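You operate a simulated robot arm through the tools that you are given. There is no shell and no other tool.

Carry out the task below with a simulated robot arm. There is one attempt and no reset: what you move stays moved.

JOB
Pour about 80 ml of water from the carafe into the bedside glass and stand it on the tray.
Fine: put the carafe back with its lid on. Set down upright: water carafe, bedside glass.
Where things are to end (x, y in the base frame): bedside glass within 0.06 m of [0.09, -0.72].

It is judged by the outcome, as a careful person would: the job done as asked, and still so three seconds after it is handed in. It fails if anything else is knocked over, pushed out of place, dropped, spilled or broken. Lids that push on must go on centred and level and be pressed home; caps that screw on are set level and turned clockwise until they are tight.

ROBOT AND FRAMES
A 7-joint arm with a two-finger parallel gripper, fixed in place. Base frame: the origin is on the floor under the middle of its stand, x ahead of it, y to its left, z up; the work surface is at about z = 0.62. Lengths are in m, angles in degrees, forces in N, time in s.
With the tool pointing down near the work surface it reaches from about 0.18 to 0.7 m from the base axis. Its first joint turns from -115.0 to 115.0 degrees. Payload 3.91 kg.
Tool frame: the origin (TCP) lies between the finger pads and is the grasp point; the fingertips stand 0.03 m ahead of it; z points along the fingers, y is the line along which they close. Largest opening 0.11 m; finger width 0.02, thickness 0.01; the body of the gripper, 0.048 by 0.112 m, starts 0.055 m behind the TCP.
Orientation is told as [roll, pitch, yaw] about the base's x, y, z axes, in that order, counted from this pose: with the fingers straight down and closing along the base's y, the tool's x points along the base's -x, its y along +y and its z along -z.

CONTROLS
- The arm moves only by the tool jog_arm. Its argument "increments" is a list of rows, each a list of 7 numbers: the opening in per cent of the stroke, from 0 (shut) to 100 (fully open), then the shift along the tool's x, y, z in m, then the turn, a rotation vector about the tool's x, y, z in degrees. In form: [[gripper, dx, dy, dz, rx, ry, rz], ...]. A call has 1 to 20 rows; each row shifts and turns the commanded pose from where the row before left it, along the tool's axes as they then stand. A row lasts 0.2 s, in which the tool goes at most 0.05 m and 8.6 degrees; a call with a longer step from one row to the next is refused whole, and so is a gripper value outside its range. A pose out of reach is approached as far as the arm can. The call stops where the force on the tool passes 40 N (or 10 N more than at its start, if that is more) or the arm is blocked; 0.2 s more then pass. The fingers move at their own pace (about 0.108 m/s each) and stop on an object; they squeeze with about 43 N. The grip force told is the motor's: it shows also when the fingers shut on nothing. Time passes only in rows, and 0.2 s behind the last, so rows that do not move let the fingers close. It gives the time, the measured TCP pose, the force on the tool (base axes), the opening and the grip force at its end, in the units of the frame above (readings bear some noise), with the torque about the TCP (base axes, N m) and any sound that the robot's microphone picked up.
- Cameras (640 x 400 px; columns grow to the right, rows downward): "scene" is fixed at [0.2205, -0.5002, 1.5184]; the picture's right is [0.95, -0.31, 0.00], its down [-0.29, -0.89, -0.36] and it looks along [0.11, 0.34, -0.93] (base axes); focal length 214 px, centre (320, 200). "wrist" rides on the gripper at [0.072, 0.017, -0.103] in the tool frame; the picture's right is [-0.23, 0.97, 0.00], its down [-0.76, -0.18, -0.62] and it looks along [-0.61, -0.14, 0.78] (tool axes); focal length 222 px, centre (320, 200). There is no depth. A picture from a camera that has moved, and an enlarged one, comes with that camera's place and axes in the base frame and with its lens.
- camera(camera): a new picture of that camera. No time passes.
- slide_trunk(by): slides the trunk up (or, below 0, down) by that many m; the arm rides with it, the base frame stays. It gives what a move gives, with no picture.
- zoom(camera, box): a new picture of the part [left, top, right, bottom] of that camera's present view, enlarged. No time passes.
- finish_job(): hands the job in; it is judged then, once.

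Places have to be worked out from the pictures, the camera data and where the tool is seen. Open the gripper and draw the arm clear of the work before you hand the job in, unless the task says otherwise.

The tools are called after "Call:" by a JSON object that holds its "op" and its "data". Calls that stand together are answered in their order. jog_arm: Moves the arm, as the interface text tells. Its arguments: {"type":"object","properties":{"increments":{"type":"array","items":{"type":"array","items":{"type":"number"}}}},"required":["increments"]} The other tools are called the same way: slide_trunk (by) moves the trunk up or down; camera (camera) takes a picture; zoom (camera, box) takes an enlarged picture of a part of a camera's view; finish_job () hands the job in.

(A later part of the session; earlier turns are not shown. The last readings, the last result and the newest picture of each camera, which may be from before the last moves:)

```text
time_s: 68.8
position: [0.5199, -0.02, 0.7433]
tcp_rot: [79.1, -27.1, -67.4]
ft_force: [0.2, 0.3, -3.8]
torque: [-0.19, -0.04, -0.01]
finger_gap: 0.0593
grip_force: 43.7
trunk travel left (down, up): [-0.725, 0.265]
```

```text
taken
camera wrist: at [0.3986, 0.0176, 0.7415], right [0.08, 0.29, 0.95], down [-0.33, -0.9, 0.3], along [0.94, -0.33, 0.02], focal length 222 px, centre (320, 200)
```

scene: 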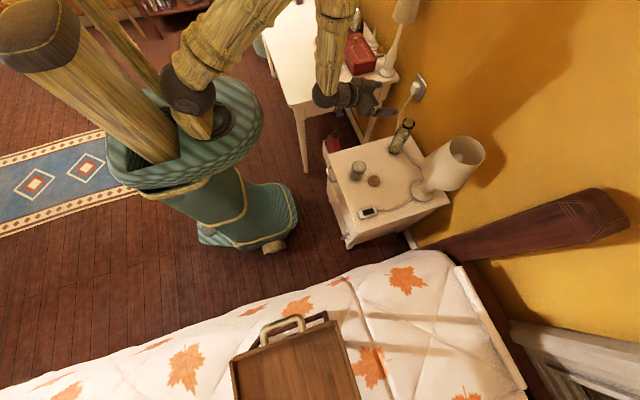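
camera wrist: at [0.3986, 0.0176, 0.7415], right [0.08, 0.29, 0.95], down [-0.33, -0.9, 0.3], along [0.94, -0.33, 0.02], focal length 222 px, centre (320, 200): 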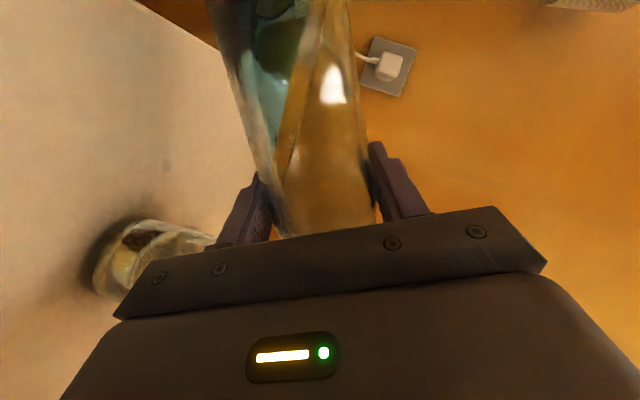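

The weight change suggests about 50±20 ml and the level about 70-80 ml. For a better measure I raise the carafe, bring it upright in the air, and compare its water level with before.

Call:
{"op": "jog_arm", "data": {"increments": [[30, -0.0075, 0.0299, -0.0027, 0, 0, 0], [30, -0.0075, 0.0299, -0.0027, 0, 0, 0], [30, -0.0075, 0.0299, -0.0027, 0, 0, 0], [30, -0.0075, 0.0299, -0.0027, 0, 0, 0], [30, 0, 0, 0, 2.318, 0, -6.371], [30, 0, 0, 0, 2.318, 0, -6.371], [30, 0, 0, 0, 2.318, 0, -6.371], [30, 0, 0, 0, 2.318, 0, -6.371], [30, 0, 0, 0, 2.318, 0, -6.371], [30, 0, 0, 0, 2.318, 0, -6.371], [30, 0, 0, 0, 2.318, 0, -6.371], [30, 0, 0, 0, 2.318, 0, -6.371], [30, 0, 0, 0, 2.318, 0, -6.371], [30, 0, 0, 0, 0, 0, 0], [30, 0, 0, 0, 0, 0, 0], [30, 0, 0, 0, 0, 0, 0]]}}

Call:
{"op": "camera", "data": {"camera": "wrist"}}

Call:
{"op": "zoom", "data": {"camera": "scene", "box": [320, 100, 400, 180]}}

Call:
{"op": "zoom", "data": {"camera": "scene", "box": [348, 156, 370, 180]}}

```text
time_s: 72.2
position: [0.5189, 0.0109, 0.8621]
tcp_rot: [-0.2, -69.9, 0.1]
ft_force: [0.9, -0.1, -4.2]
torque: [0.01, -0.01, 0.02]
finger_gap: 0.0592
grip_force: 42.8
trunk travel left (down, up): [-0.725, 0.265]
```

```text
taken
camera wrist: at [0.3982, 0.0283, 0.8294], right [0.08, 0.97, 0.21], down [-0.32, -0.18, 0.93], along [0.94, -0.14, 0.3], focal length 222 px, centre (320, 200)
```

wrist: 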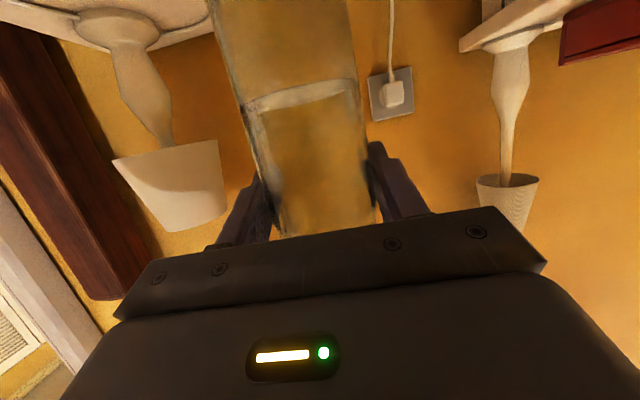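

```text
5.00 times, centred on (360, 140) of scene
camera zoom: at [0.2205, -0.5002, 1.5184], right [0.95, -0.31, 0.0], down [-0.29, -0.89, -0.36], along [0.11, 0.34, -0.93], focal length 1072 px, centre (120, 500)
```

zoom: 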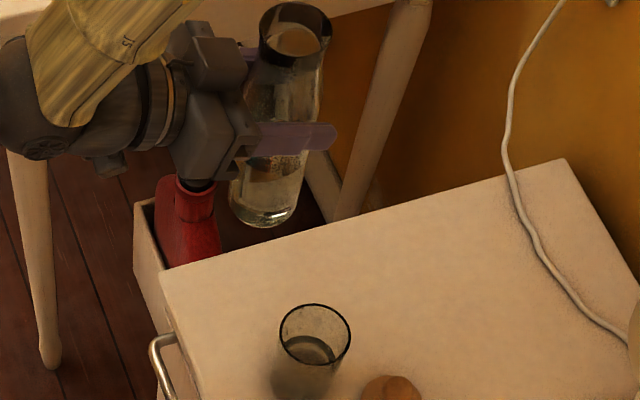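

```text
16.00 times, centred on (359, 168) of scene
camera zoom: at [0.2205, -0.5002, 1.5184], right [0.95, -0.31, 0.0], down [-0.29, -0.89, -0.36], along [0.11, 0.34, -0.93], focal length 3432 px, centre (-304, 712)
```

zoom: 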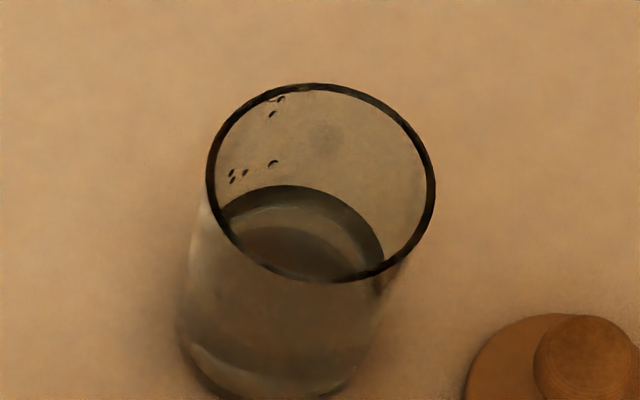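

The glass level is stable at about z 0.6595, and the carafe's water line has clearly dropped. I zoom on it in the wrist view to measure how far.

Call:
{"op": "zoom", "data": {"camera": "wrist", "box": [220, 30, 400, 240]}}

```text
1.90 times, centred on (310, 135) of wrist
camera zoom: at [0.3982, 0.0283, 0.8294], right [0.08, 0.97, 0.21], down [-0.32, -0.18, 0.93], along [0.94, -0.14, 0.3], focal length 423 px, centre (339, 324)
```

zoom: 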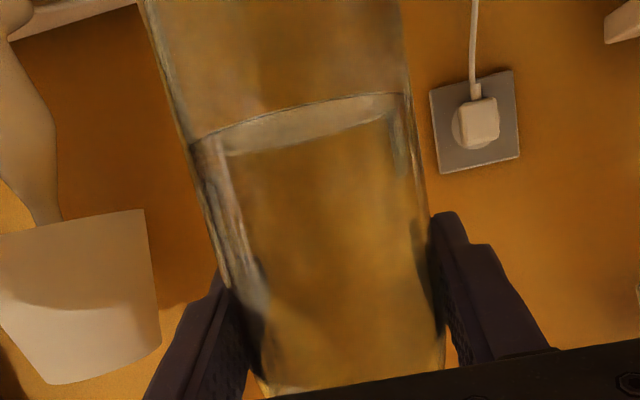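

The carafe level dropped about 30 mm, or roughly 70-75 ml, matching the glass reading, so a small top-up of about 7 ml is wanted. I retrace the same motion back to 61° over the glass.

Call:
{"op": "jog_arm", "data": {"increments": [[30, 0, 0, 0, -2.318, 0, 6.371], [30, 0, 0, 0, -2.318, 0, 6.371], [30, 0, 0, 0, -2.318, 0, 6.371], [30, 0, 0, 0, -2.318, 0, 6.371], [30, 0, 0, 0, -2.318, 0, 6.371], [30, 0, 0, 0, -2.318, 0, 6.371], [30, 0, 0, 0, -2.318, 0, 6.371], [30, 0, 0, 0, -2.318, 0, 6.371], [30, 0, 0, 0, -2.318, 0, 6.371], [30, 0.0075, -0.0299, 0.0027, 0, 0, 0], [30, 0.0075, -0.0299, 0.0027, 0, 0, 0], [30, 0.0075, -0.0299, 0.0027, 0, 0, 0], [30, 0.0075, -0.0299, 0.0027, 0, 0, 0], [30, 0, 0, 0, 0, 0, 0]]}}

Call:
{"op": "zoom", "data": {"camera": "scene", "box": [340, 140, 375, 180]}}

```text
time_s: 75.2
position: [0.5203, -0.0194, 0.7469]
tcp_rot: [79.2, -27.1, -67.4]
ft_force: [-0.4, 0.2, -3.8]
torque: [-0.21, -0.01, 0.03]
finger_gap: 0.0594
grip_force: 42.7
trunk travel left (down, up): [-0.725, 0.265]
```

```text
10.00 times, centred on (358, 160) of scene
camera zoom: at [0.2205, -0.5002, 1.5184], right [0.95, -0.31, 0.0], down [-0.29, -0.89, -0.36], along [0.11, 0.34, -0.93], focal length 2145 px, centre (-55, 600)
```

zoom: 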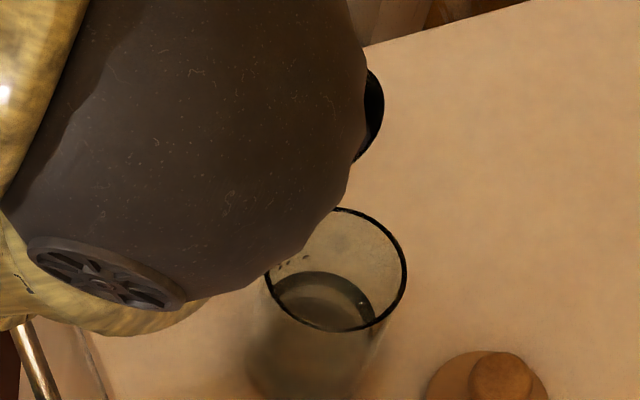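

The position is the same as before. I tilt to 82.5° and look at the flow.

Call:
{"op": "jog_arm", "data": {"increments": [[30, 0, 0, 0, -2.394, 0, 6.58], [30, 0, 0, 0, -2.394, 0, 6.58], [30, 0, 0, 0, -1.71, 0, 4.7], [30, 0, 0, 0, -0.684, 0, 1.88], [30, 0, 0, 0, -0.171, 0, 0.47], [30, 0, 0, 0, 0, 0, 0], [30, 0, 0, 0, 0, 0, 0]]}}

Call:
{"op": "zoom", "data": {"camera": "scene", "box": [340, 140, 375, 180]}}

```text
time_s: 76.8
position: [0.52, -0.02, 0.7439]
tcp_rot: [87.3, -7.0, -69.9]
ft_force: [-0.5, -0.3, -4.1]
torque: [-0.14, -0.03, -0.03]
finger_gap: 0.0591
grip_force: 43.1
trunk travel left (down, up): [-0.725, 0.265]
```

```text
10.00 times, centred on (358, 160) of scene
camera zoom: at [0.2205, -0.5002, 1.5184], right [0.95, -0.31, 0.0], down [-0.29, -0.89, -0.36], along [0.11, 0.34, -0.93], focal length 2145 px, centre (-55, 600)
```

zoom: 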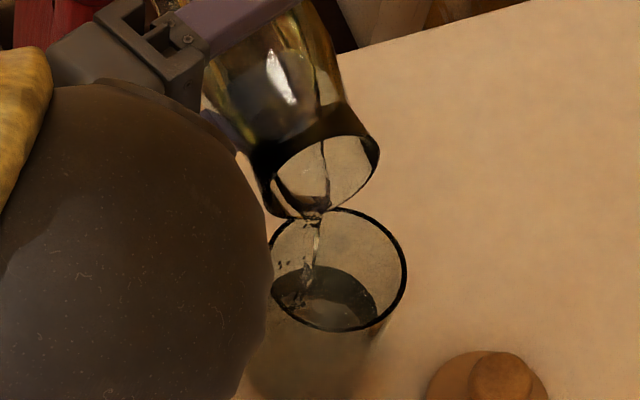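

A thin stream is adding water, and the level is now about z 0.663. I hold two more rows and then tilt back.

Call:
{"op": "jog_arm", "data": {"increments": [[30, 0, 0, 0, 0, 0, 0], [30, 0, 0, 0, 2.052, 0, -5.64], [30, 0, 0, 0, 2.736, 0, -7.52], [30, 0, 0, 0, 2.565, 0, -7.05], [30, 0, 0, 0, 0, 0, 0], [30, 0, 0, 0, 0, 0, 0]]}}

Call:
{"op": "zoom", "data": {"camera": "scene", "box": [348, 156, 370, 180]}}

```text
time_s: 78.2
position: [0.5198, -0.0202, 0.7438]
tcp_rot: [79.1, -27.1, -67.5]
ft_force: [-0.2, -0.2, -3.6]
torque: [-0.17, -0.02, -0.01]
finger_gap: 0.0593
grip_force: 43.0
trunk travel left (down, up): [-0.725, 0.265]
```

```text
16.00 times, centred on (359, 168) of scene
camera zoom: at [0.2205, -0.5002, 1.5184], right [0.95, -0.31, 0.0], down [-0.29, -0.89, -0.36], along [0.11, 0.34, -0.93], focal length 3432 px, centre (-304, 712)
```

zoom: 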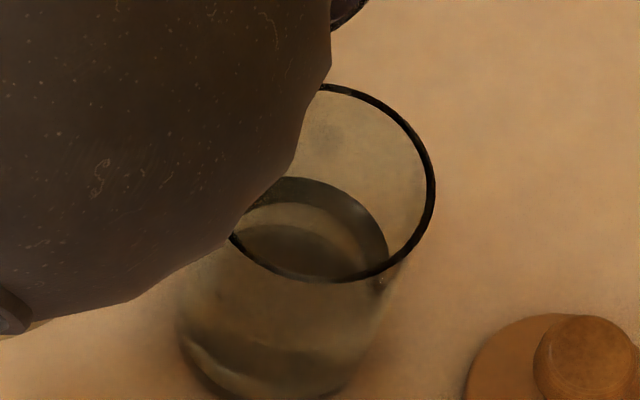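

The surface rose about 5 mm to roughly z 0.664, so the glass should now hold about 80 ml. I raise the carafe and bring it upright again.

Call:
{"op": "jog_arm", "data": {"increments": [[30, -0.0075, 0.0299, -0.0027, 0, 0, 0], [30, -0.0075, 0.0299, -0.0027, 0, 0, 0], [30, -0.0075, 0.0299, -0.0027, 0, 0, 0], [30, -0.0075, 0.0299, -0.0027, 0, 0, 0], [30, 0, 0, 0, 2.318, 0, -6.371], [30, 0, 0, 0, 2.318, 0, -6.371], [30, 0, 0, 0, 2.318, 0, -6.371], [30, 0, 0, 0, 2.318, 0, -6.371], [30, 0, 0, 0, 2.318, 0, -6.371], [30, 0, 0, 0, 2.318, 0, -6.371], [30, 0, 0, 0, 2.318, 0, -6.371], [30, 0, 0, 0, 2.318, 0, -6.371], [30, 0, 0, 0, 2.318, 0, -6.371], [30, 0, 0, 0, 0, 0, 0], [30, 0, 0, 0, 0, 0, 0], [30, 0, 0, 0, 0, 0, 0]]}}

Call:
{"op": "zoom", "data": {"camera": "wrist", "box": [220, 30, 400, 240]}}

Call:
{"op": "zoom", "data": {"camera": "scene", "box": [348, 156, 370, 180]}}

Call:
{"op": "zoom", "data": {"camera": "scene", "box": [320, 100, 420, 200]}}

```text
time_s: 81.6
position: [0.5194, 0.011, 0.8639]
tcp_rot: [-0.2, -69.9, 0.1]
ft_force: [0.2, -1.1, -3.7]
torque: [0.0, -0.04, 0.02]
finger_gap: 0.0594
grip_force: 42.9
trunk travel left (down, up): [-0.725, 0.265]
```

```text
1.90 times, centred on (310, 135) of wrist
camera zoom: at [0.3985, 0.0281, 0.8301], right [0.08, 0.97, 0.21], down [-0.32, -0.18, 0.93], along [0.94, -0.14, 0.3], focal length 423 px, centre (339, 324)
```

zoom: 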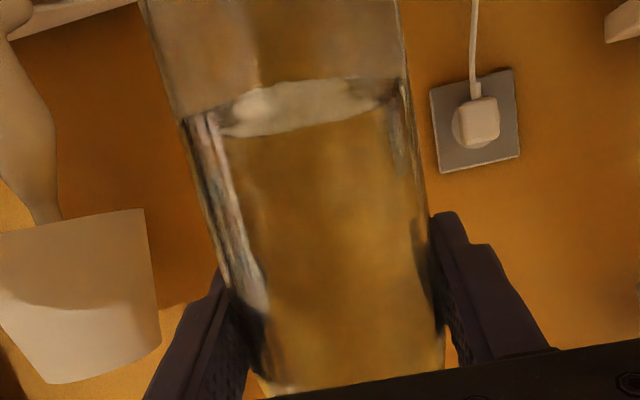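

```text
16.00 times, centred on (359, 168) of scene
camera zoom: at [0.2205, -0.5002, 1.5184], right [0.95, -0.31, 0.0], down [-0.29, -0.89, -0.36], along [0.11, 0.34, -0.93], focal length 3432 px, centre (-304, 712)
```

zoom: 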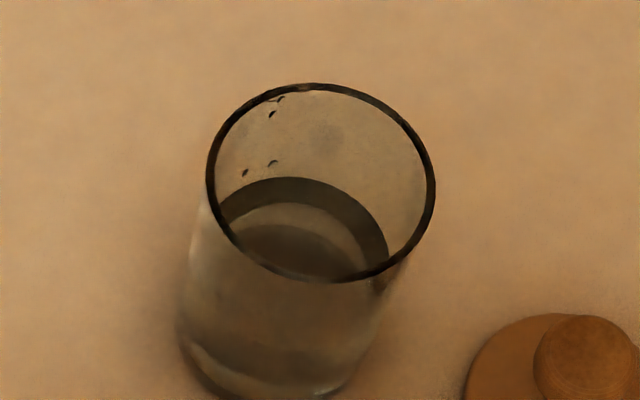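

```text
4.00 times, centred on (370, 150) of scene
camera zoom: at [0.2205, -0.5002, 1.5184], right [0.95, -0.31, 0.0], down [-0.29, -0.89, -0.36], along [0.11, 0.34, -0.93], focal length 858 px, centre (120, 400)
```

zoom: 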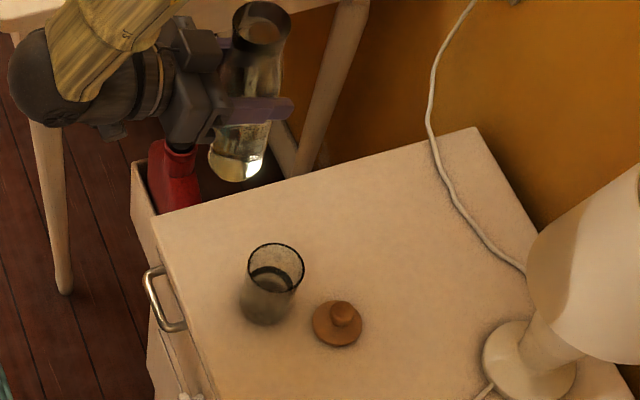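

The total carafe drop is now about 34 mm, which is about 80 ml, and the glass agrees. I carry the carafe back over its original spot at (0.757, -0.035) and lower it to a few centimetres above the surface.

Call:
{"op": "jog_arm", "data": {"increments": [[30, -0.0058, -0.0032, 0.016, 0, 0, 0], [30, -0.0116, -0.0065, 0.032, 0, 0, 0], [30, -0.0116, -0.0065, 0.032, 0, 0, 0], [30, -0.0116, -0.0065, 0.032, 0, 0, 0], [30, -0.0116, -0.0065, 0.032, 0, 0, 0], [30, -0.0116, -0.0065, 0.032, 0, 0, 0], [30, -0.0116, -0.0065, 0.032, 0, 0, 0], [30, -0.0058, -0.0032, 0.0157, 0, 0, 0], [30, 0, 0, 0, 0, 0, 0], [30, 0.028, 0, 0.0102, 0, 0, 0], [30, 0.028, 0, 0.0102, 0, 0, 0], [30, 0.028, 0, 0.0102, 0, 0, 0], [30, 0, 0, 0, 0, 0, 0]]}}

Call:
{"op": "zoom", "data": {"camera": "scene", "box": [340, 90, 440, 190]}}

Call:
{"op": "camera", "data": {"camera": "wrist"}}

```text
time_s: 84.4
position: [0.7574, -0.0336, 0.7751]
tcp_rot: [-0.2, -69.9, 0.1]
ft_force: [-1.0, 0.5, -3.2]
torque: [-0.01, 0.01, 0.01]
finger_gap: 0.0593
grip_force: 42.9
trunk travel left (down, up): [-0.725, 0.265]
```

```text
4.00 times, centred on (390, 140) of scene
camera zoom: at [0.2205, -0.5002, 1.5184], right [0.95, -0.31, 0.0], down [-0.29, -0.89, -0.36], along [0.11, 0.34, -0.93], focal length 858 px, centre (40, 440)
```

zoom: 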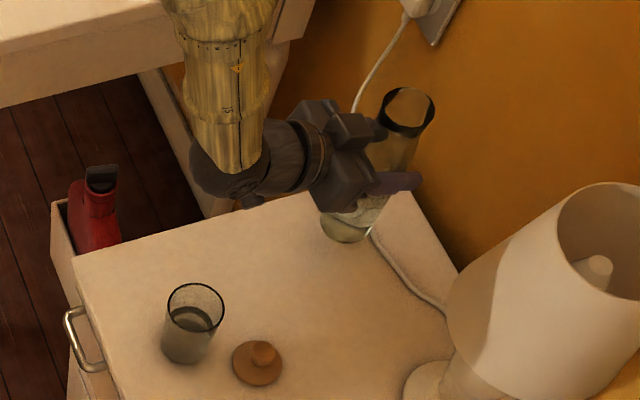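

```text
taken
camera wrist: at [0.636, -0.0164, 0.7411], right [0.08, 0.97, 0.21], down [-0.32, -0.18, 0.93], along [0.94, -0.14, 0.3], focal length 222 px, centre (320, 200)
```

wrist: 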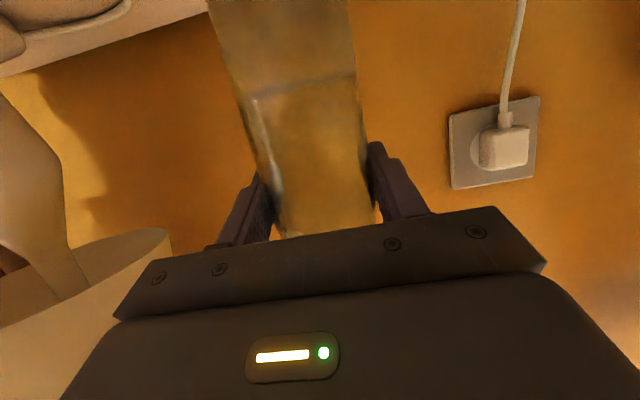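

The carafe is upright above its spot with the TCP at z 0.775. I lower 2.2 cm, then continue in 2 mm steps until contact (expected near z 0.743).

Call:
{"op": "jog_arm", "data": {"increments": [[30, 0.00564, 0, 0.00205, 0, 0, 0], [30, 0.00564, 0, 0.00205, 0, 0, 0], [30, 0.00564, 0, 0.00205, 0, 0, 0], [30, 0.0038, 0, 0.0014, 0, 0, 0], [30, 0, 0, 0, 0, 0, 0]]}}

Call:
{"op": "zoom", "data": {"camera": "scene", "box": [375, 110, 425, 160]}}

```text
time_s: 85.6
position: [0.7582, -0.0359, 0.7524]
tcp_rot: [-0.2, -69.9, 0.1]
ft_force: [0.8, 0.1, -4.5]
torque: [0.03, 0.02, -0.05]
finger_gap: 0.0593
grip_force: 42.4
trunk travel left (down, up): [-0.725, 0.265]
```

```text
8.00 times, centred on (400, 135) of scene
camera zoom: at [0.2205, -0.5002, 1.5184], right [0.95, -0.31, 0.0], down [-0.29, -0.89, -0.36], along [0.11, 0.34, -0.93], focal length 1716 px, centre (-320, 720)
```

zoom: 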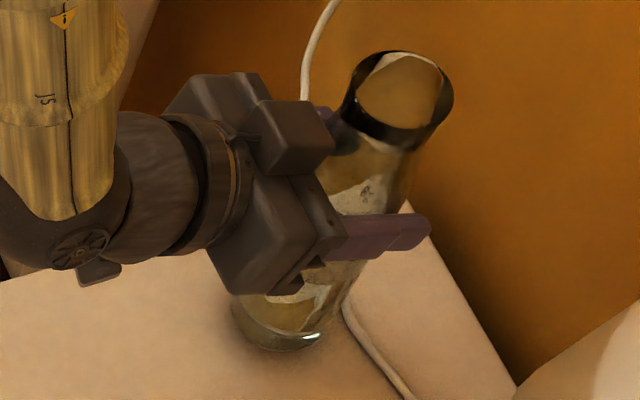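

The carafe is about 1 cm above the surface and clear of the cable. I continue down in 2 mm steps.

Call:
{"op": "jog_arm", "data": {"increments": [[30, 0.00188, 0, 0.00068, 0, 0, 0], [30, 0.00188, 0, 0.00068, 0, 0, 0], [30, 0.00188, 0, 0.00068, 0, 0, 0], [30, 0, 0, 0, 0, 0, 0]]}}

```text
time_s: 86.6
position: [0.7588, -0.0362, 0.7453]
tcp_rot: [-0.2, -69.9, 0.2]
ft_force: [1.0, 0.6, -3.4]
torque: [-0.02, 0.01, -0.01]
finger_gap: 0.0592
grip_force: 42.9
trunk travel left (down, up): [-0.725, 0.265]
```

Call:
{"op": "jog_arm", "data": {"increments": [[30, 0.0014, 0, 0.0005, 0, 0, 0], [30, 0.0014, 0, 0.0005, 0, 0, 0], [30, 0, 0, 0, 0, 0, 0]]}}

```text
time_s: 87.4
position: [0.7576, -0.0357, 0.7446]
tcp_rot: [-0.2, -69.9, 0.1]
ft_force: [-0.5, 0.9, 3.7]
torque: [0.14, 0.25, 0.01]
finger_gap: 0.0592
grip_force: 42.8
trunk travel left (down, up): [-0.725, 0.265]
```

The carafe is standing on the surface (the force reversed to +3.7 N). I open the fingers gradually and back off along the tool axis.

Call:
{"op": "jog_arm", "data": {"increments": [[55, 0, 0, 0, 0, 0, 0], [60, 0, 0, 0, 0, 0, 0], [75, 0, 0, 0, 0, 0, 0], [100, 0, 0, 0, 0, 0, 0], [100, 0, 0, 0, 0, 0, 0], [100, 0, 0, -0.02, 0, 0, 0], [100, 0, 0, -0.04, 0, 0, 0], [100, 0, 0, -0.04, 0, 0, 0], [100, 0, 0, -0.04, 0, 0, 0], [100, 0, 0, 0, 0, 0, 0]]}}

Call:
{"op": "zoom", "data": {"camera": "scene", "box": [340, 90, 440, 190]}}

Call:
{"op": "camera", "data": {"camera": "wrist"}}

```text
time_s: 89.6
position: [0.6265, -0.035, 0.7909]
tcp_rot: [-0.3, -69.9, 0.1]
ft_force: [-0.7, 0.8, 0.4]
torque: [0.0, 0.02, -0.04]
finger_gap: 0.1102
grip_force: 0.0
trunk travel left (down, up): [-0.725, 0.265]
```

```text
4.00 times, centred on (390, 140) of scene
camera zoom: at [0.2205, -0.5002, 1.5184], right [0.95, -0.31, 0.0], down [-0.29, -0.89, -0.36], along [0.11, 0.34, -0.93], focal length 858 px, centre (40, 440)
```

zoom: 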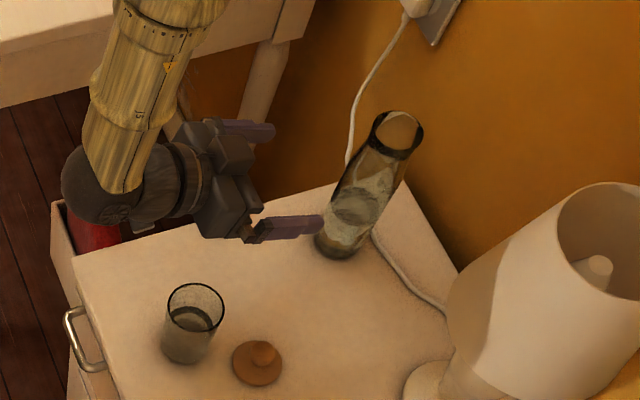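

```text
taken
camera wrist: at [0.5048, -0.017, 0.7571], right [0.08, 0.97, 0.21], down [-0.32, -0.18, 0.93], along [0.94, -0.14, 0.3], focal length 222 px, centre (320, 200)
```

wrist: 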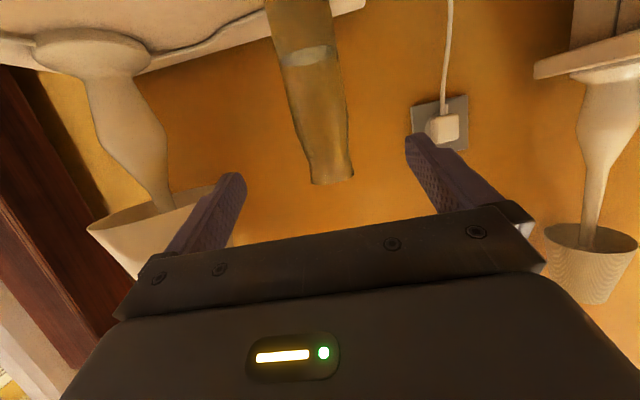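

The carafe stands upright in its place. I rise, bring the tool back to vertical, and move over the lid.

Call:
{"op": "jog_arm", "data": {"increments": [[100, -0.0376, 0, -0.0137, 0, 0, 0], [100, -0.0376, 0, -0.0137, 0, 0, 0], [100, -0.0376, 0, -0.0137, 0, 0, 0], [100, -0.0376, 0, -0.0137, 0, 0, 0], [100, -0.0376, 0, -0.0137, 0, 0, 0], [100, 0, 0, 0, 0, 7, 0], [100, 0, 0, 0, 0, 7, 0], [100, 0, 0, 0, 0, 7, 0], [100, 0, 0, 0, 0, 7, 0], [100, 0, 0, 0, 0, 7, 0], [100, 0, 0, 0, 0, 7, 0], [100, 0, 0, 0, 0, 7, 0], [100, 0, 0, 0, 0, 7, 0], [100, 0, 0, 0, 0, 7, 0], [100, 0, 0, 0, 0, 6.9, 0], [100, 0.0075, -0.0315, 0, 0, 0, 0], [100, 0.0075, -0.0315, 0, 0, 0, 0], [100, 0.0075, -0.0315, 0, 0, 0, 0], [100, 0.0075, -0.0315, 0, 0, 0, 0], [100, 0, 0, 0, 0, 0, 0]]}}

Call:
{"op": "camera", "data": {"camera": "wrist"}}

Call:
{"op": "camera", "data": {"camera": "scene"}}

```text
time_s: 93.8
position: [0.5954, -0.1599, 0.9921]
tcp_rot: [-0.1, 0.0, -0.1]
ft_force: [1.2, 0.1, 0.1]
torque: [0.02, -0.01, 0.0]
finger_gap: 0.1103
grip_force: 0.1
trunk travel left (down, up): [-0.725, 0.265]
```

```text
taken
camera wrist: at [0.5243, -0.1431, 1.0947], right [0.23, 0.97, 0.0], down [0.76, -0.18, 0.62], along [0.61, -0.14, -0.78], focal length 222 px, centre (320, 200)
```

wrist: 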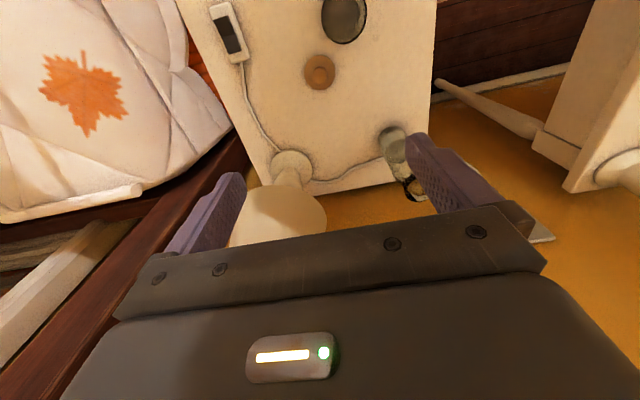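

```text
taken
```

scene: 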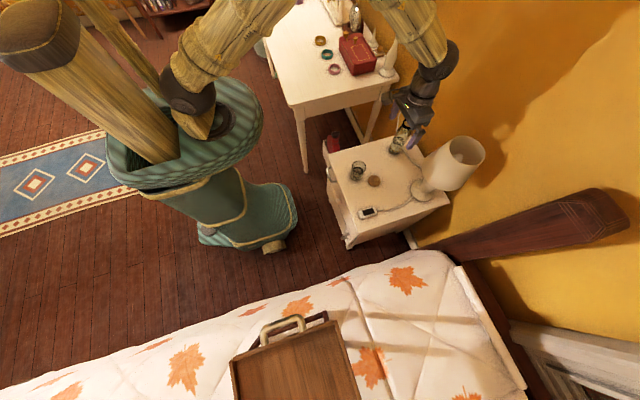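

The lid is almost exactly below. I descend to z of about 0.75 with the opening reduced a little and refine.

Call:
{"op": "jog_arm", "data": {"increments": [[100, 0, 0, 0.045, 0, 0, 0], [100, 0, 0, 0.045, 0, 0, 0], [100, 0, 0, 0.045, 0, 0, 0], [80, 0, 0, 0.045, 0, 0, 0], [70, 0, 0, 0.045, 0, 0, 0], [60, 0, 0, 0.02, 0, 0, 0], [60, 0, 0, 0, 0, 0, 0]]}}

Call:
{"op": "zoom", "data": {"camera": "wrist", "box": [240, 80, 400, 220]}}

Call:
{"op": "zoom", "data": {"camera": "scene", "box": [340, 120, 420, 200]}}

```text
time_s: 95.4
position: [0.5964, -0.1609, 0.7438]
tcp_rot: [-0.2, -0.2, -0.1]
ft_force: [-0.3, 0.7, 0.1]
torque: [0.03, 0.0, 0.02]
finger_gap: 0.0659
grip_force: 0.0
trunk travel left (down, up): [-0.725, 0.265]
```

```text
2.86 times, centred on (320, 150) of wrist
camera zoom: at [0.5244, -0.1437, 0.8471], right [0.23, 0.97, 0.0], down [0.76, -0.18, 0.62], along [0.61, -0.14, -0.78], focal length 635 px, centre (320, 343)
```

zoom: 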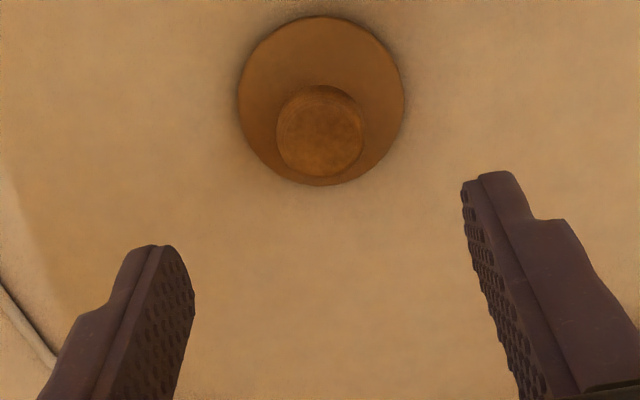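

```text
5.00 times, centred on (380, 160) of scene
camera zoom: at [0.2205, -0.5002, 1.5184], right [0.95, -0.31, 0.0], down [-0.29, -0.89, -0.36], along [0.11, 0.34, -0.93], focal length 1072 px, centre (20, 400)
```

zoom: 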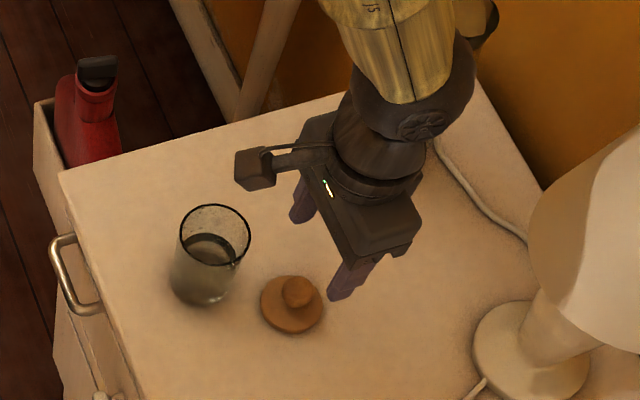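

The knob is at (0.597, -0.161), aligned within a millimetre. I descend to the same height as when I set it down (z about 0.661) and close on the knob.

Call:
{"op": "jog_arm", "data": {"increments": [[60, 0, 0, 0.03, 0, 0, 0], [60, 0, 0, 0.03, 0, 0, 0], [50, 0, 0, 0.015, 0, 0, 0], [40, 0, 0, 0.0075, 0, 0, 0], [33, 0, 0, 0, 0, 0, 0], [25, 0, 0, 0, 0, 0, 0], [0, 0, 0, 0, 0, 0, 0], [0, 0, 0, 0, 0, 0, 0]]}}

Call:
{"op": "zoom", "data": {"camera": "wrist", "box": [240, 80, 400, 240]}}

```text
time_s: 97.2
position: [0.5976, -0.1623, 0.6618]
tcp_rot: [-0.1, 0.0, -0.2]
ft_force: [-0.8, 0.4, 0.3]
torque: [-0.01, -0.01, -0.01]
finger_gap: 0.0231
grip_force: 42.9
trunk travel left (down, up): [-0.725, 0.265]
```

```text
2.50 times, centred on (320, 160) of wrist
camera zoom: at [0.5253, -0.1445, 0.7651], right [0.23, 0.97, 0.0], down [0.76, -0.18, 0.62], along [0.61, -0.14, -0.78], focal length 555 px, centre (320, 300)
```

zoom: 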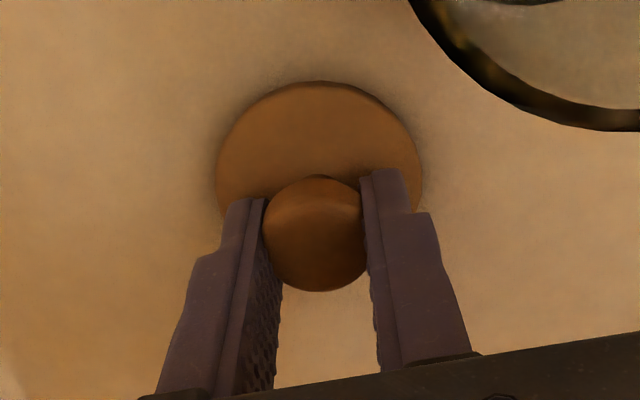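

The lid is gripped (2.3 cm). I lift it straight up to z of about 0.93 and move it toward the carafe, stopping a little short to check the carafe's mouth position.

Call:
{"op": "jog_arm", "data": {"increments": [[0, 0, 0, -0.015, 0, 0, 0], [0, 0, 0, -0.04, 0, 0, 0], [0, 0, 0, -0.045, 0, 0, 0], [0, 0, 0, -0.045, 0, 0, 0], [0, 0, 0, -0.045, 0, 0, 0], [0, 0, 0, -0.045, 0, 0, 0], [0, 0, 0, -0.035, 0, 0, 0], [0, -0.03, 0.03, 0, 0, 0, 0], [0, -0.03, 0.03, 0, 0, 0, 0], [0, -0.03, 0.03, 0, 0, 0, 0], [0, -0.01, 0.03, 0, 0, 0, 0], [0, 0, 0, 0, 0, 0, 0]]}}

Call:
{"op": "camera", "data": {"camera": "wrist"}}

Call:
{"op": "zoom", "data": {"camera": "scene", "box": [340, 80, 440, 180]}}

```text
time_s: 99.8
position: [0.6972, -0.0416, 0.9321]
tcp_rot: [0.0, -0.1, -0.1]
ft_force: [0.3, -0.2, 0.0]
torque: [0.01, -0.02, 0.02]
finger_gap: 0.0227
grip_force: 43.3
trunk travel left (down, up): [-0.725, 0.265]
```

```text
taken
camera wrist: at [0.6254, -0.0237, 1.0349], right [0.23, 0.97, 0.0], down [0.76, -0.18, 0.62], along [0.61, -0.14, -0.78], focal length 222 px, centre (320, 200)
```

wrist: 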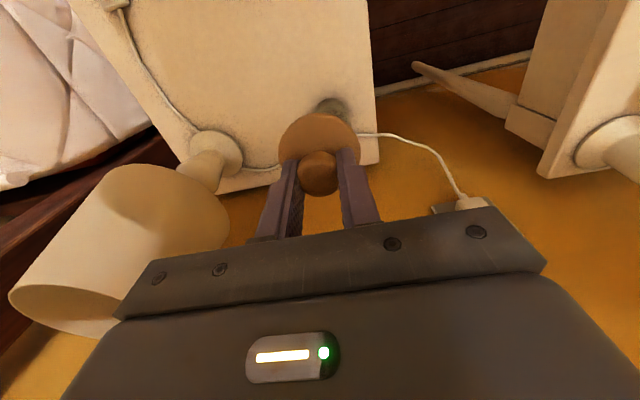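

```text
4.00 times, centred on (390, 130) of scene
camera zoom: at [0.2205, -0.5002, 1.5184], right [0.95, -0.31, 0.0], down [-0.29, -0.89, -0.36], along [0.11, 0.34, -0.93], focal length 858 px, centre (40, 480)
```

zoom: 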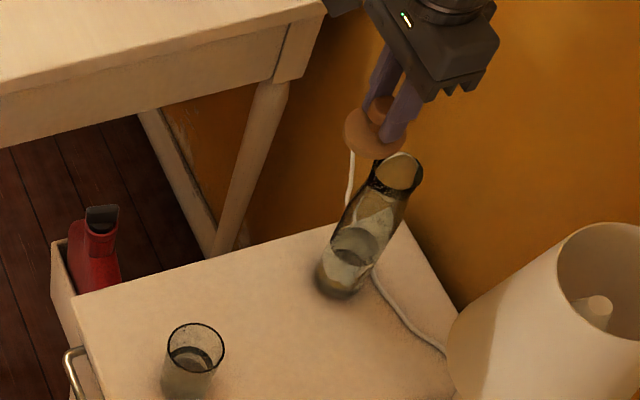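

I compare the carafe's position with the earlier picture (same box as before I moved it) to find any offset of its mouth.

Call:
{"op": "zoom", "data": {"camera": "scene", "box": [340, 110, 420, 190]}}

Call:
{"op": "zoom", "data": {"camera": "scene", "box": [385, 105, 425, 165]}}

```text
5.00 times, centred on (380, 150) of scene
camera zoom: at [0.2205, -0.5002, 1.5184], right [0.95, -0.31, 0.0], down [-0.29, -0.89, -0.36], along [0.11, 0.34, -0.93], focal length 1072 px, centre (20, 450)
```

zoom: 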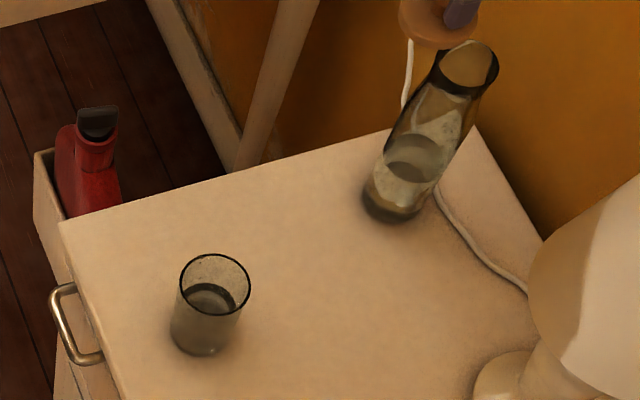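

```text
6.67 times, centred on (405, 135) of scene
camera zoom: at [0.2205, -0.5002, 1.5184], right [0.95, -0.31, 0.0], down [-0.29, -0.89, -0.36], along [0.11, 0.34, -0.93], focal length 1430 px, centre (-247, 633)
```

zoom: 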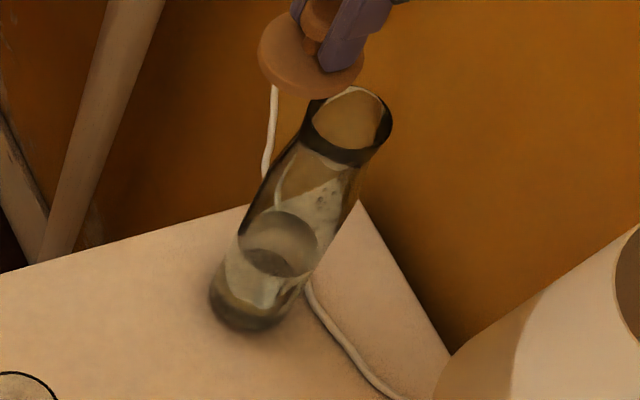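

Compared with before, the carafe shifted perhaps 2 mm. For an accurate mouth position I step aside 8 cm toward -y so the lid no longer hides it in the wrist view.

Call:
{"op": "jog_arm", "data": {"increments": [[0, 0, -0.04, 0, 0, 0, 0], [0, 0, -0.04, 0, 0, 0, 0], [0, 0, 0, 0, 0, 0, 0], [0, 0, 0, 0, 0, 0, 0]]}}

Call:
{"op": "camera", "data": {"camera": "wrist"}}

Call:
{"op": "zoom", "data": {"camera": "wrist", "box": [360, 80, 480, 200]}}

```text
time_s: 100.8
position: [0.6964, -0.1205, 0.9337]
tcp_rot: [-0.2, 0.0, -0.1]
ft_force: [0.7, -0.8, 0.0]
torque: [0.03, 0.03, 0.04]
finger_gap: 0.0227
grip_force: 42.4
trunk travel left (down, up): [-0.725, 0.265]
```

```text
taken
camera wrist: at [0.6245, -0.1031, 1.0361], right [0.23, 0.97, 0.0], down [0.76, -0.18, 0.62], along [0.61, -0.14, -0.78], focal length 222 px, centre (320, 200)
```

wrist: 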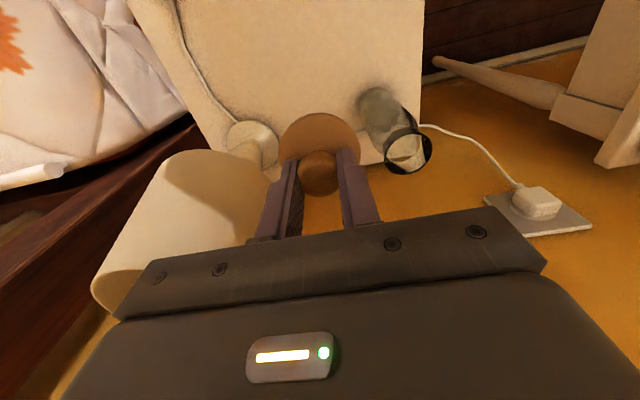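

```text
3.33 times, centred on (420, 140) of wrist
camera zoom: at [0.6245, -0.1031, 1.0361], right [0.23, 0.97, 0.0], down [0.76, -0.18, 0.62], along [0.61, -0.14, -0.78], focal length 740 px, centre (-13, 400)
```

zoom: 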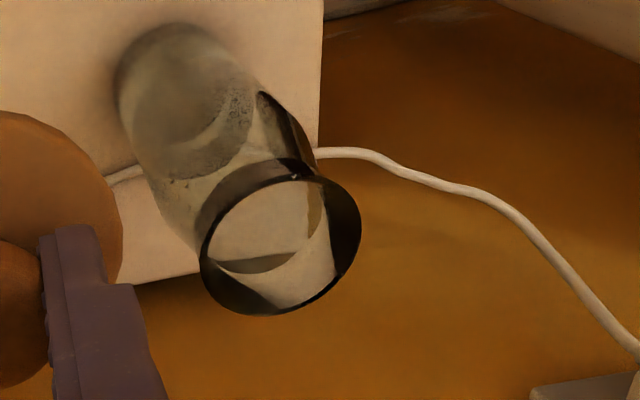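

The mouth centre measures (0.756, -0.0355), matching the original spot within 1-2 mm. I also check how the lid sits in the grip.

Call:
{"op": "zoom", "data": {"camera": "wrist", "box": [260, 100, 380, 220]}}

Call:
{"op": "zoom", "data": {"camera": "scene", "box": [375, 100, 425, 150]}}

```text
3.33 times, centred on (320, 160) of wrist
camera zoom: at [0.6245, -0.1031, 1.0361], right [0.23, 0.97, 0.0], down [0.76, -0.18, 0.62], along [0.61, -0.14, -0.78], focal length 740 px, centre (320, 333)
```

zoom: 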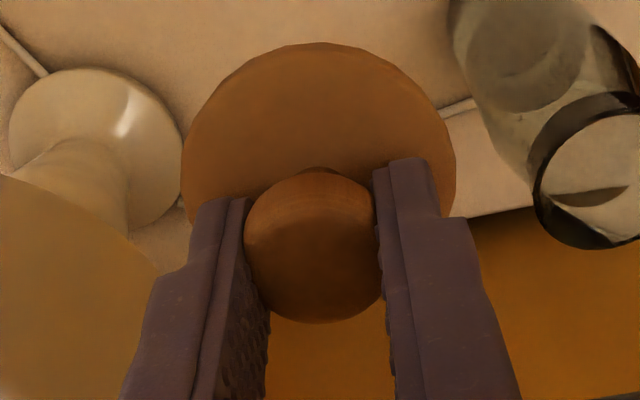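

```text
8.00 times, centred on (400, 125) of scene
camera zoom: at [0.2205, -0.5002, 1.5184], right [0.95, -0.31, 0.0], down [-0.29, -0.89, -0.36], along [0.11, 0.34, -0.93], focal length 1716 px, centre (-320, 800)
```

zoom: 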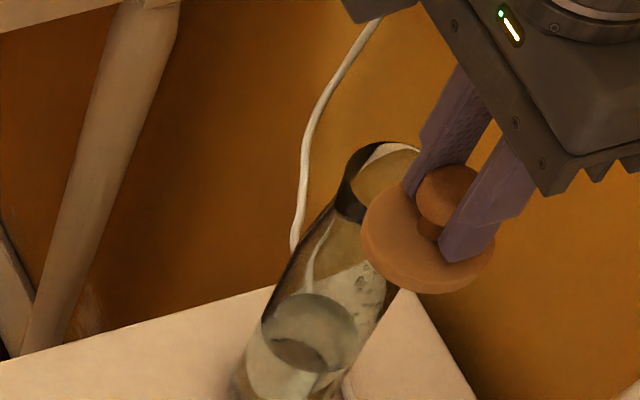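

The lid is centred on the TCP within about 1 mm. I move over the mouth at (0.757, -0.0357) and lower to about 3 cm above it for an alignment check.

Call:
{"op": "jog_arm", "data": {"increments": [[0, -0.0202, 0.0283, 0, 0, 0, 0], [0, -0.0202, 0.0283, 0, 0, 0, 0], [0, -0.0202, 0.0283, 0, 0, 0, 0], [0, 0, 0, 0, 0, 0, 0], [0, 0, 0, 0.025, 0, 0, 0], [0, 0, 0, 0.023, 0, 0, 0], [0, 0, 0, 0, 0, 0, 0], [0, 0, 0, 0, 0, 0, 0]]}}

Call:
{"op": "zoom", "data": {"camera": "scene", "box": [380, 95, 430, 155]}}

Call:
{"op": "zoom", "data": {"camera": "wrist", "box": [240, 40, 400, 220]}}

```text
time_s: 102.6
position: [0.7588, -0.0347, 0.8829]
tcp_rot: [-0.2, 0.1, -0.1]
ft_force: [0.5, 0.6, 0.5]
torque: [0.01, -0.01, 0.0]
finger_gap: 0.0226
grip_force: 43.0
trunk travel left (down, up): [-0.725, 0.265]
```

```text
6.67 times, centred on (405, 125) of scene
camera zoom: at [0.2205, -0.5002, 1.5184], right [0.95, -0.31, 0.0], down [-0.29, -0.89, -0.36], along [0.11, 0.34, -0.93], focal length 1430 px, centre (-247, 700)
```

zoom: 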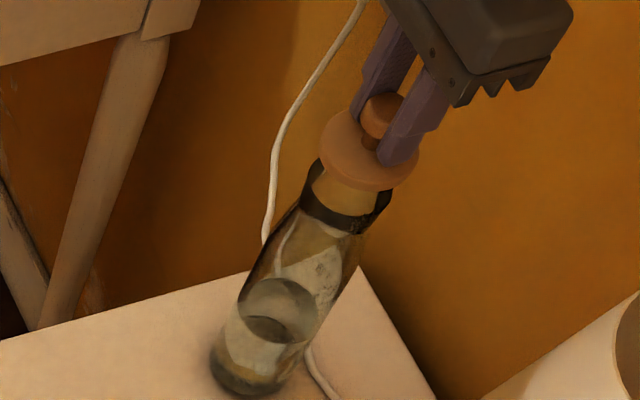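

```text
2.22 times, centred on (320, 130) of wrist
camera zoom: at [0.6858, -0.0179, 0.9858], right [0.23, 0.97, 0.0], down [0.76, -0.18, 0.62], along [0.61, -0.14, -0.78], focal length 494 px, centre (320, 356)
```

zoom: 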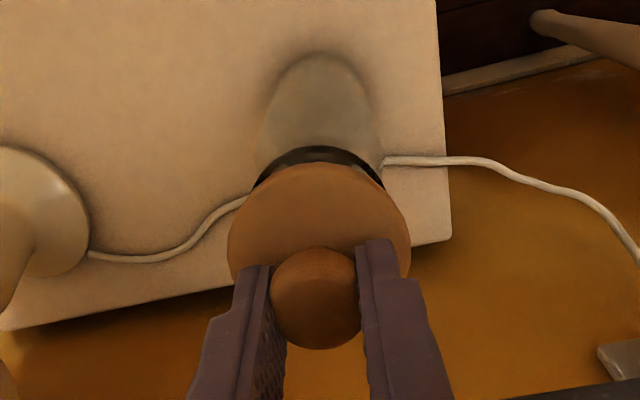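

The lid hovers about 2.8 cm over the mouth and looks aligned. I zoom in closer from the scene camera to judge centring and whether there is a plug below the disc.

Call:
{"op": "zoom", "data": {"camera": "scene", "box": [392, 105, 418, 135]}}

Call:
{"op": "zoom", "data": {"camera": "wrist", "box": [275, 80, 365, 180]}}

Call:
{"op": "jog_arm", "data": {"increments": [[0, 0, 0, 0, 0, 0, 0]]}}

Call:
{"op": "jog_arm", "data": {"increments": [[0, 0, 0, 0, 0, 0, 0]]}}

Call:
{"op": "jog_arm", "data": {"increments": [[0, 0, 0, 0, 0, 0, 0]]}}

```text
13.33 times, centred on (405, 120) of scene
camera zoom: at [0.2205, -0.5002, 1.5184], right [0.95, -0.31, 0.0], down [-0.29, -0.89, -0.36], along [0.11, 0.34, -0.93], focal length 2860 px, centre (-813, 1267)
```

zoom: 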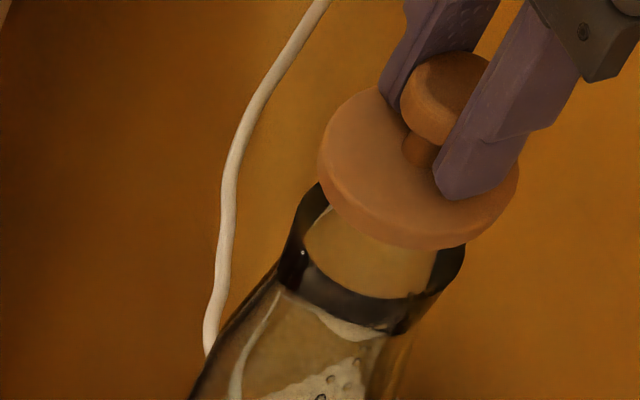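

```text
4.00 times, centred on (320, 130) of wrist
camera zoom: at [0.6858, -0.0179, 0.9858], right [0.23, 0.97, 0.0], down [0.76, -0.18, 0.62], along [0.61, -0.14, -0.78], focal length 888 px, centre (320, 480)
```

zoom: 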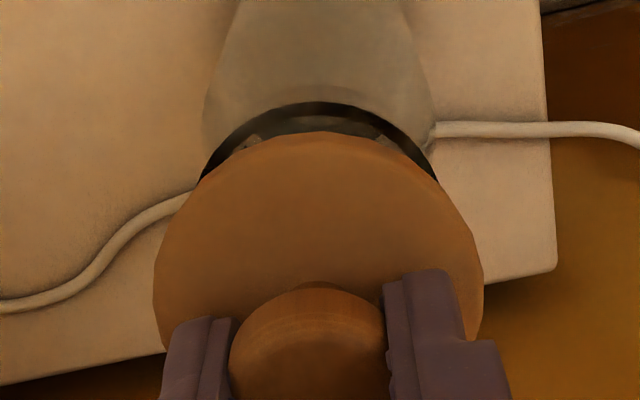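

```text
time_s: 103.0
position: [0.7582, -0.035, 0.8841]
tcp_rot: [-0.1, 0.0, -0.1]
ft_force: [0.0, -0.7, -0.2]
torque: [0.03, 0.0, 0.02]
finger_gap: 0.0228
grip_force: 43.3
trunk travel left (down, up): [-0.725, 0.265]
```

```text
time_s: 103.4
position: [0.7585, -0.0354, 0.8837]
tcp_rot: [-0.1, 0.0, -0.1]
ft_force: [-0.4, -1.3, -0.1]
torque: [0.0, 0.0, 0.01]
finger_gap: 0.0228
grip_force: 43.5
trunk travel left (down, up): [-0.725, 0.265]
```

```text
time_s: 103.8
position: [0.7572, -0.0349, 0.8839]
tcp_rot: [-0.2, 0.0, -0.1]
ft_force: [0.7, -0.2, -0.3]
torque: [0.0, -0.01, 0.02]
finger_gap: 0.0226
grip_force: 43.1
trunk travel left (down, up): [-0.725, 0.265]
```

No plug shows below the disc, and measured in the wrist view the lid is within about 1 mm of the mouth axis. I nudge 0.8 mm back, lower close, and then go down in 2 mm steps until it touches.

Call:
{"op": "jog_arm", "data": {"increments": [[0, 0.0008, 0, 0.008, 0, 0, 0], [0, 0, 0, 0.008, 0, 0, 0], [0, 0, 0, 0.004, 0, 0, 0], [0, 0, 0, 0.002, 0, 0, 0], [0, 0, 0, 0.002, 0, 0, 0], [0, 0, 0, 0, 0, 0, 0]]}}

Call:
{"op": "zoom", "data": {"camera": "wrist", "box": [275, 80, 365, 180]}}

Call:
{"op": "zoom", "data": {"camera": "scene", "box": [392, 105, 418, 135]}}

```text
time_s: 105.2
position: [0.757, -0.0357, 0.8601]
tcp_rot: [0.0, 0.0, -0.1]
ft_force: [0.3, -0.5, 0.4]
torque: [0.02, 0.0, 0.0]
finger_gap: 0.0226
grip_force: 42.8
trunk travel left (down, up): [-0.725, 0.265]
```

```text
4.00 times, centred on (320, 130) of wrist
camera zoom: at [0.6845, -0.0183, 0.963], right [0.23, 0.97, 0.0], down [0.76, -0.18, 0.62], along [0.61, -0.14, -0.78], focal length 888 px, centre (320, 480)
```

zoom: 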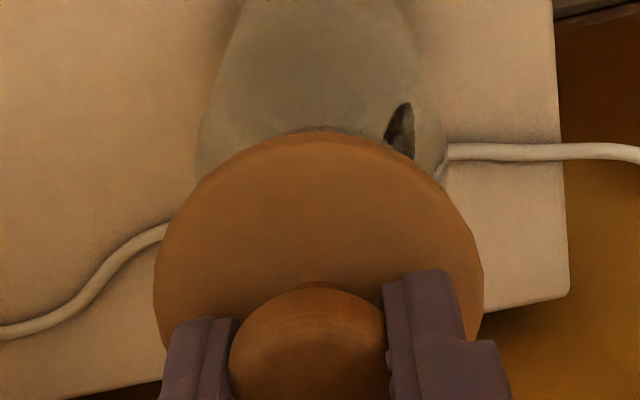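

```text
13.33 times, centred on (405, 120) of scene
camera zoom: at [0.2205, -0.5002, 1.5184], right [0.95, -0.31, 0.0], down [-0.29, -0.89, -0.36], along [0.11, 0.34, -0.93], focal length 2860 px, centre (-813, 1267)
```

zoom: 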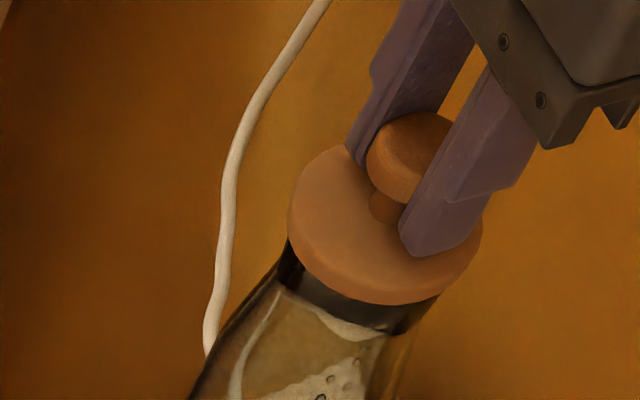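

The lid is just above the rim and well centred. I lower in 1-1.5 mm steps and watch the force.

Call:
{"op": "jog_arm", "data": {"increments": [[0, 0, 0, 0.0015, 0, 0, 0], [0, 0, 0, 0.0015, 0, 0, 0], [0, 0, 0, 0.001, 0, 0, 0], [0, 0, 0, 0, 0, 0, 0]]}}

```text
time_s: 106.2
position: [0.7566, -0.0373, 0.858]
tcp_rot: [-0.2, -0.1, -0.1]
ft_force: [-0.2, 0.0, 8.0]
torque: [0.02, 0.05, 0.02]
finger_gap: 0.0226
grip_force: 42.7
trunk travel left (down, up): [-0.725, 0.265]
```

Contact at 8 N with negligible torque, so it is level on the rim. I press further in 1 mm steps to push it home.

Call:
{"op": "jog_arm", "data": {"increments": [[0, 0, 0, 0.001, 0, 0, 0], [0, 0, 0, 0.001, 0, 0, 0], [0, 0, 0, 0, 0, 0, 0]]}}

```text
time_s: 107.0
position: [0.7561, -0.0368, 0.8581]
tcp_rot: [0.0, -0.4, -0.2]
ft_force: [2.4, 0.7, 19.9]
torque: [-0.01, -0.01, 0.03]
finger_gap: 0.0227
grip_force: 43.6
trunk travel left (down, up): [-0.725, 0.265]
```

The force is 20 N with no snap yet. I press a little more.

Call:
{"op": "jog_arm", "data": {"increments": [[0, 0, 0, 0.001, 0, 0, 0], [0, 0, 0, 0.0005, 0, 0, 0], [0, 0, 0, 0, 0, 0, 0]]}}

Call:
{"op": "zoom", "data": {"camera": "scene", "box": [392, 105, 418, 135]}}

Call:
{"op": "zoom", "data": {"camera": "wrist", "box": [275, 80, 365, 180]}}

```text
time_s: 107.8
position: [0.7557, -0.0374, 0.8568]
tcp_rot: [-0.1, -0.3, -0.1]
ft_force: [3.6, 0.4, 28.1]
torque: [0.01, -0.14, 0.06]
finger_gap: 0.0229
grip_force: 43.1
trunk travel left (down, up): [-0.725, 0.265]
```

```text
13.33 times, centred on (405, 120) of scene
camera zoom: at [0.2205, -0.5002, 1.5184], right [0.95, -0.31, 0.0], down [-0.29, -0.89, -0.36], along [0.11, 0.34, -0.93], focal length 2860 px, centre (-813, 1267)
```

zoom: 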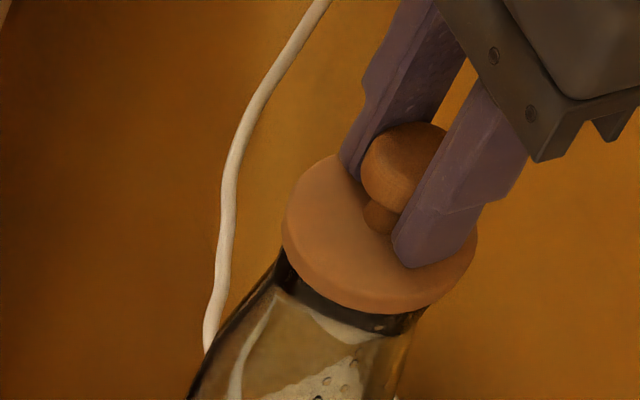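

```text
4.00 times, centred on (320, 130) of wrist
camera zoom: at [0.6827, -0.0191, 0.9592], right [0.23, 0.97, 0.0], down [0.76, -0.18, 0.63], along [0.61, -0.14, -0.78], focal length 888 px, centre (320, 480)
```

zoom: 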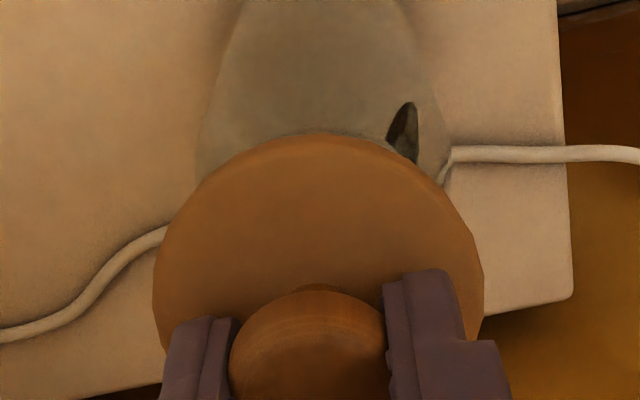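

The force is 28 N and the height is within about a millimetre of the seated height, but I heard no snap. I press on a bit further.

Call:
{"op": "jog_arm", "data": {"increments": [[0, 0, 0, 0.001, 0, 0, 0], [0, 0, 0, 0.001, 0, 0, 0], [0, 0, 0, 0, 0, 0, 0]]}}

```text
time_s: 108.6
position: [0.7554, -0.0368, 0.8572]
tcp_rot: [-0.1, -0.4, -0.1]
ft_force: [3.0, 0.9, 32.1]
torque: [0.02, 0.11, -0.02]
finger_gap: 0.0231
grip_force: 42.9
trunk travel left (down, up): [-0.725, 0.265]
```

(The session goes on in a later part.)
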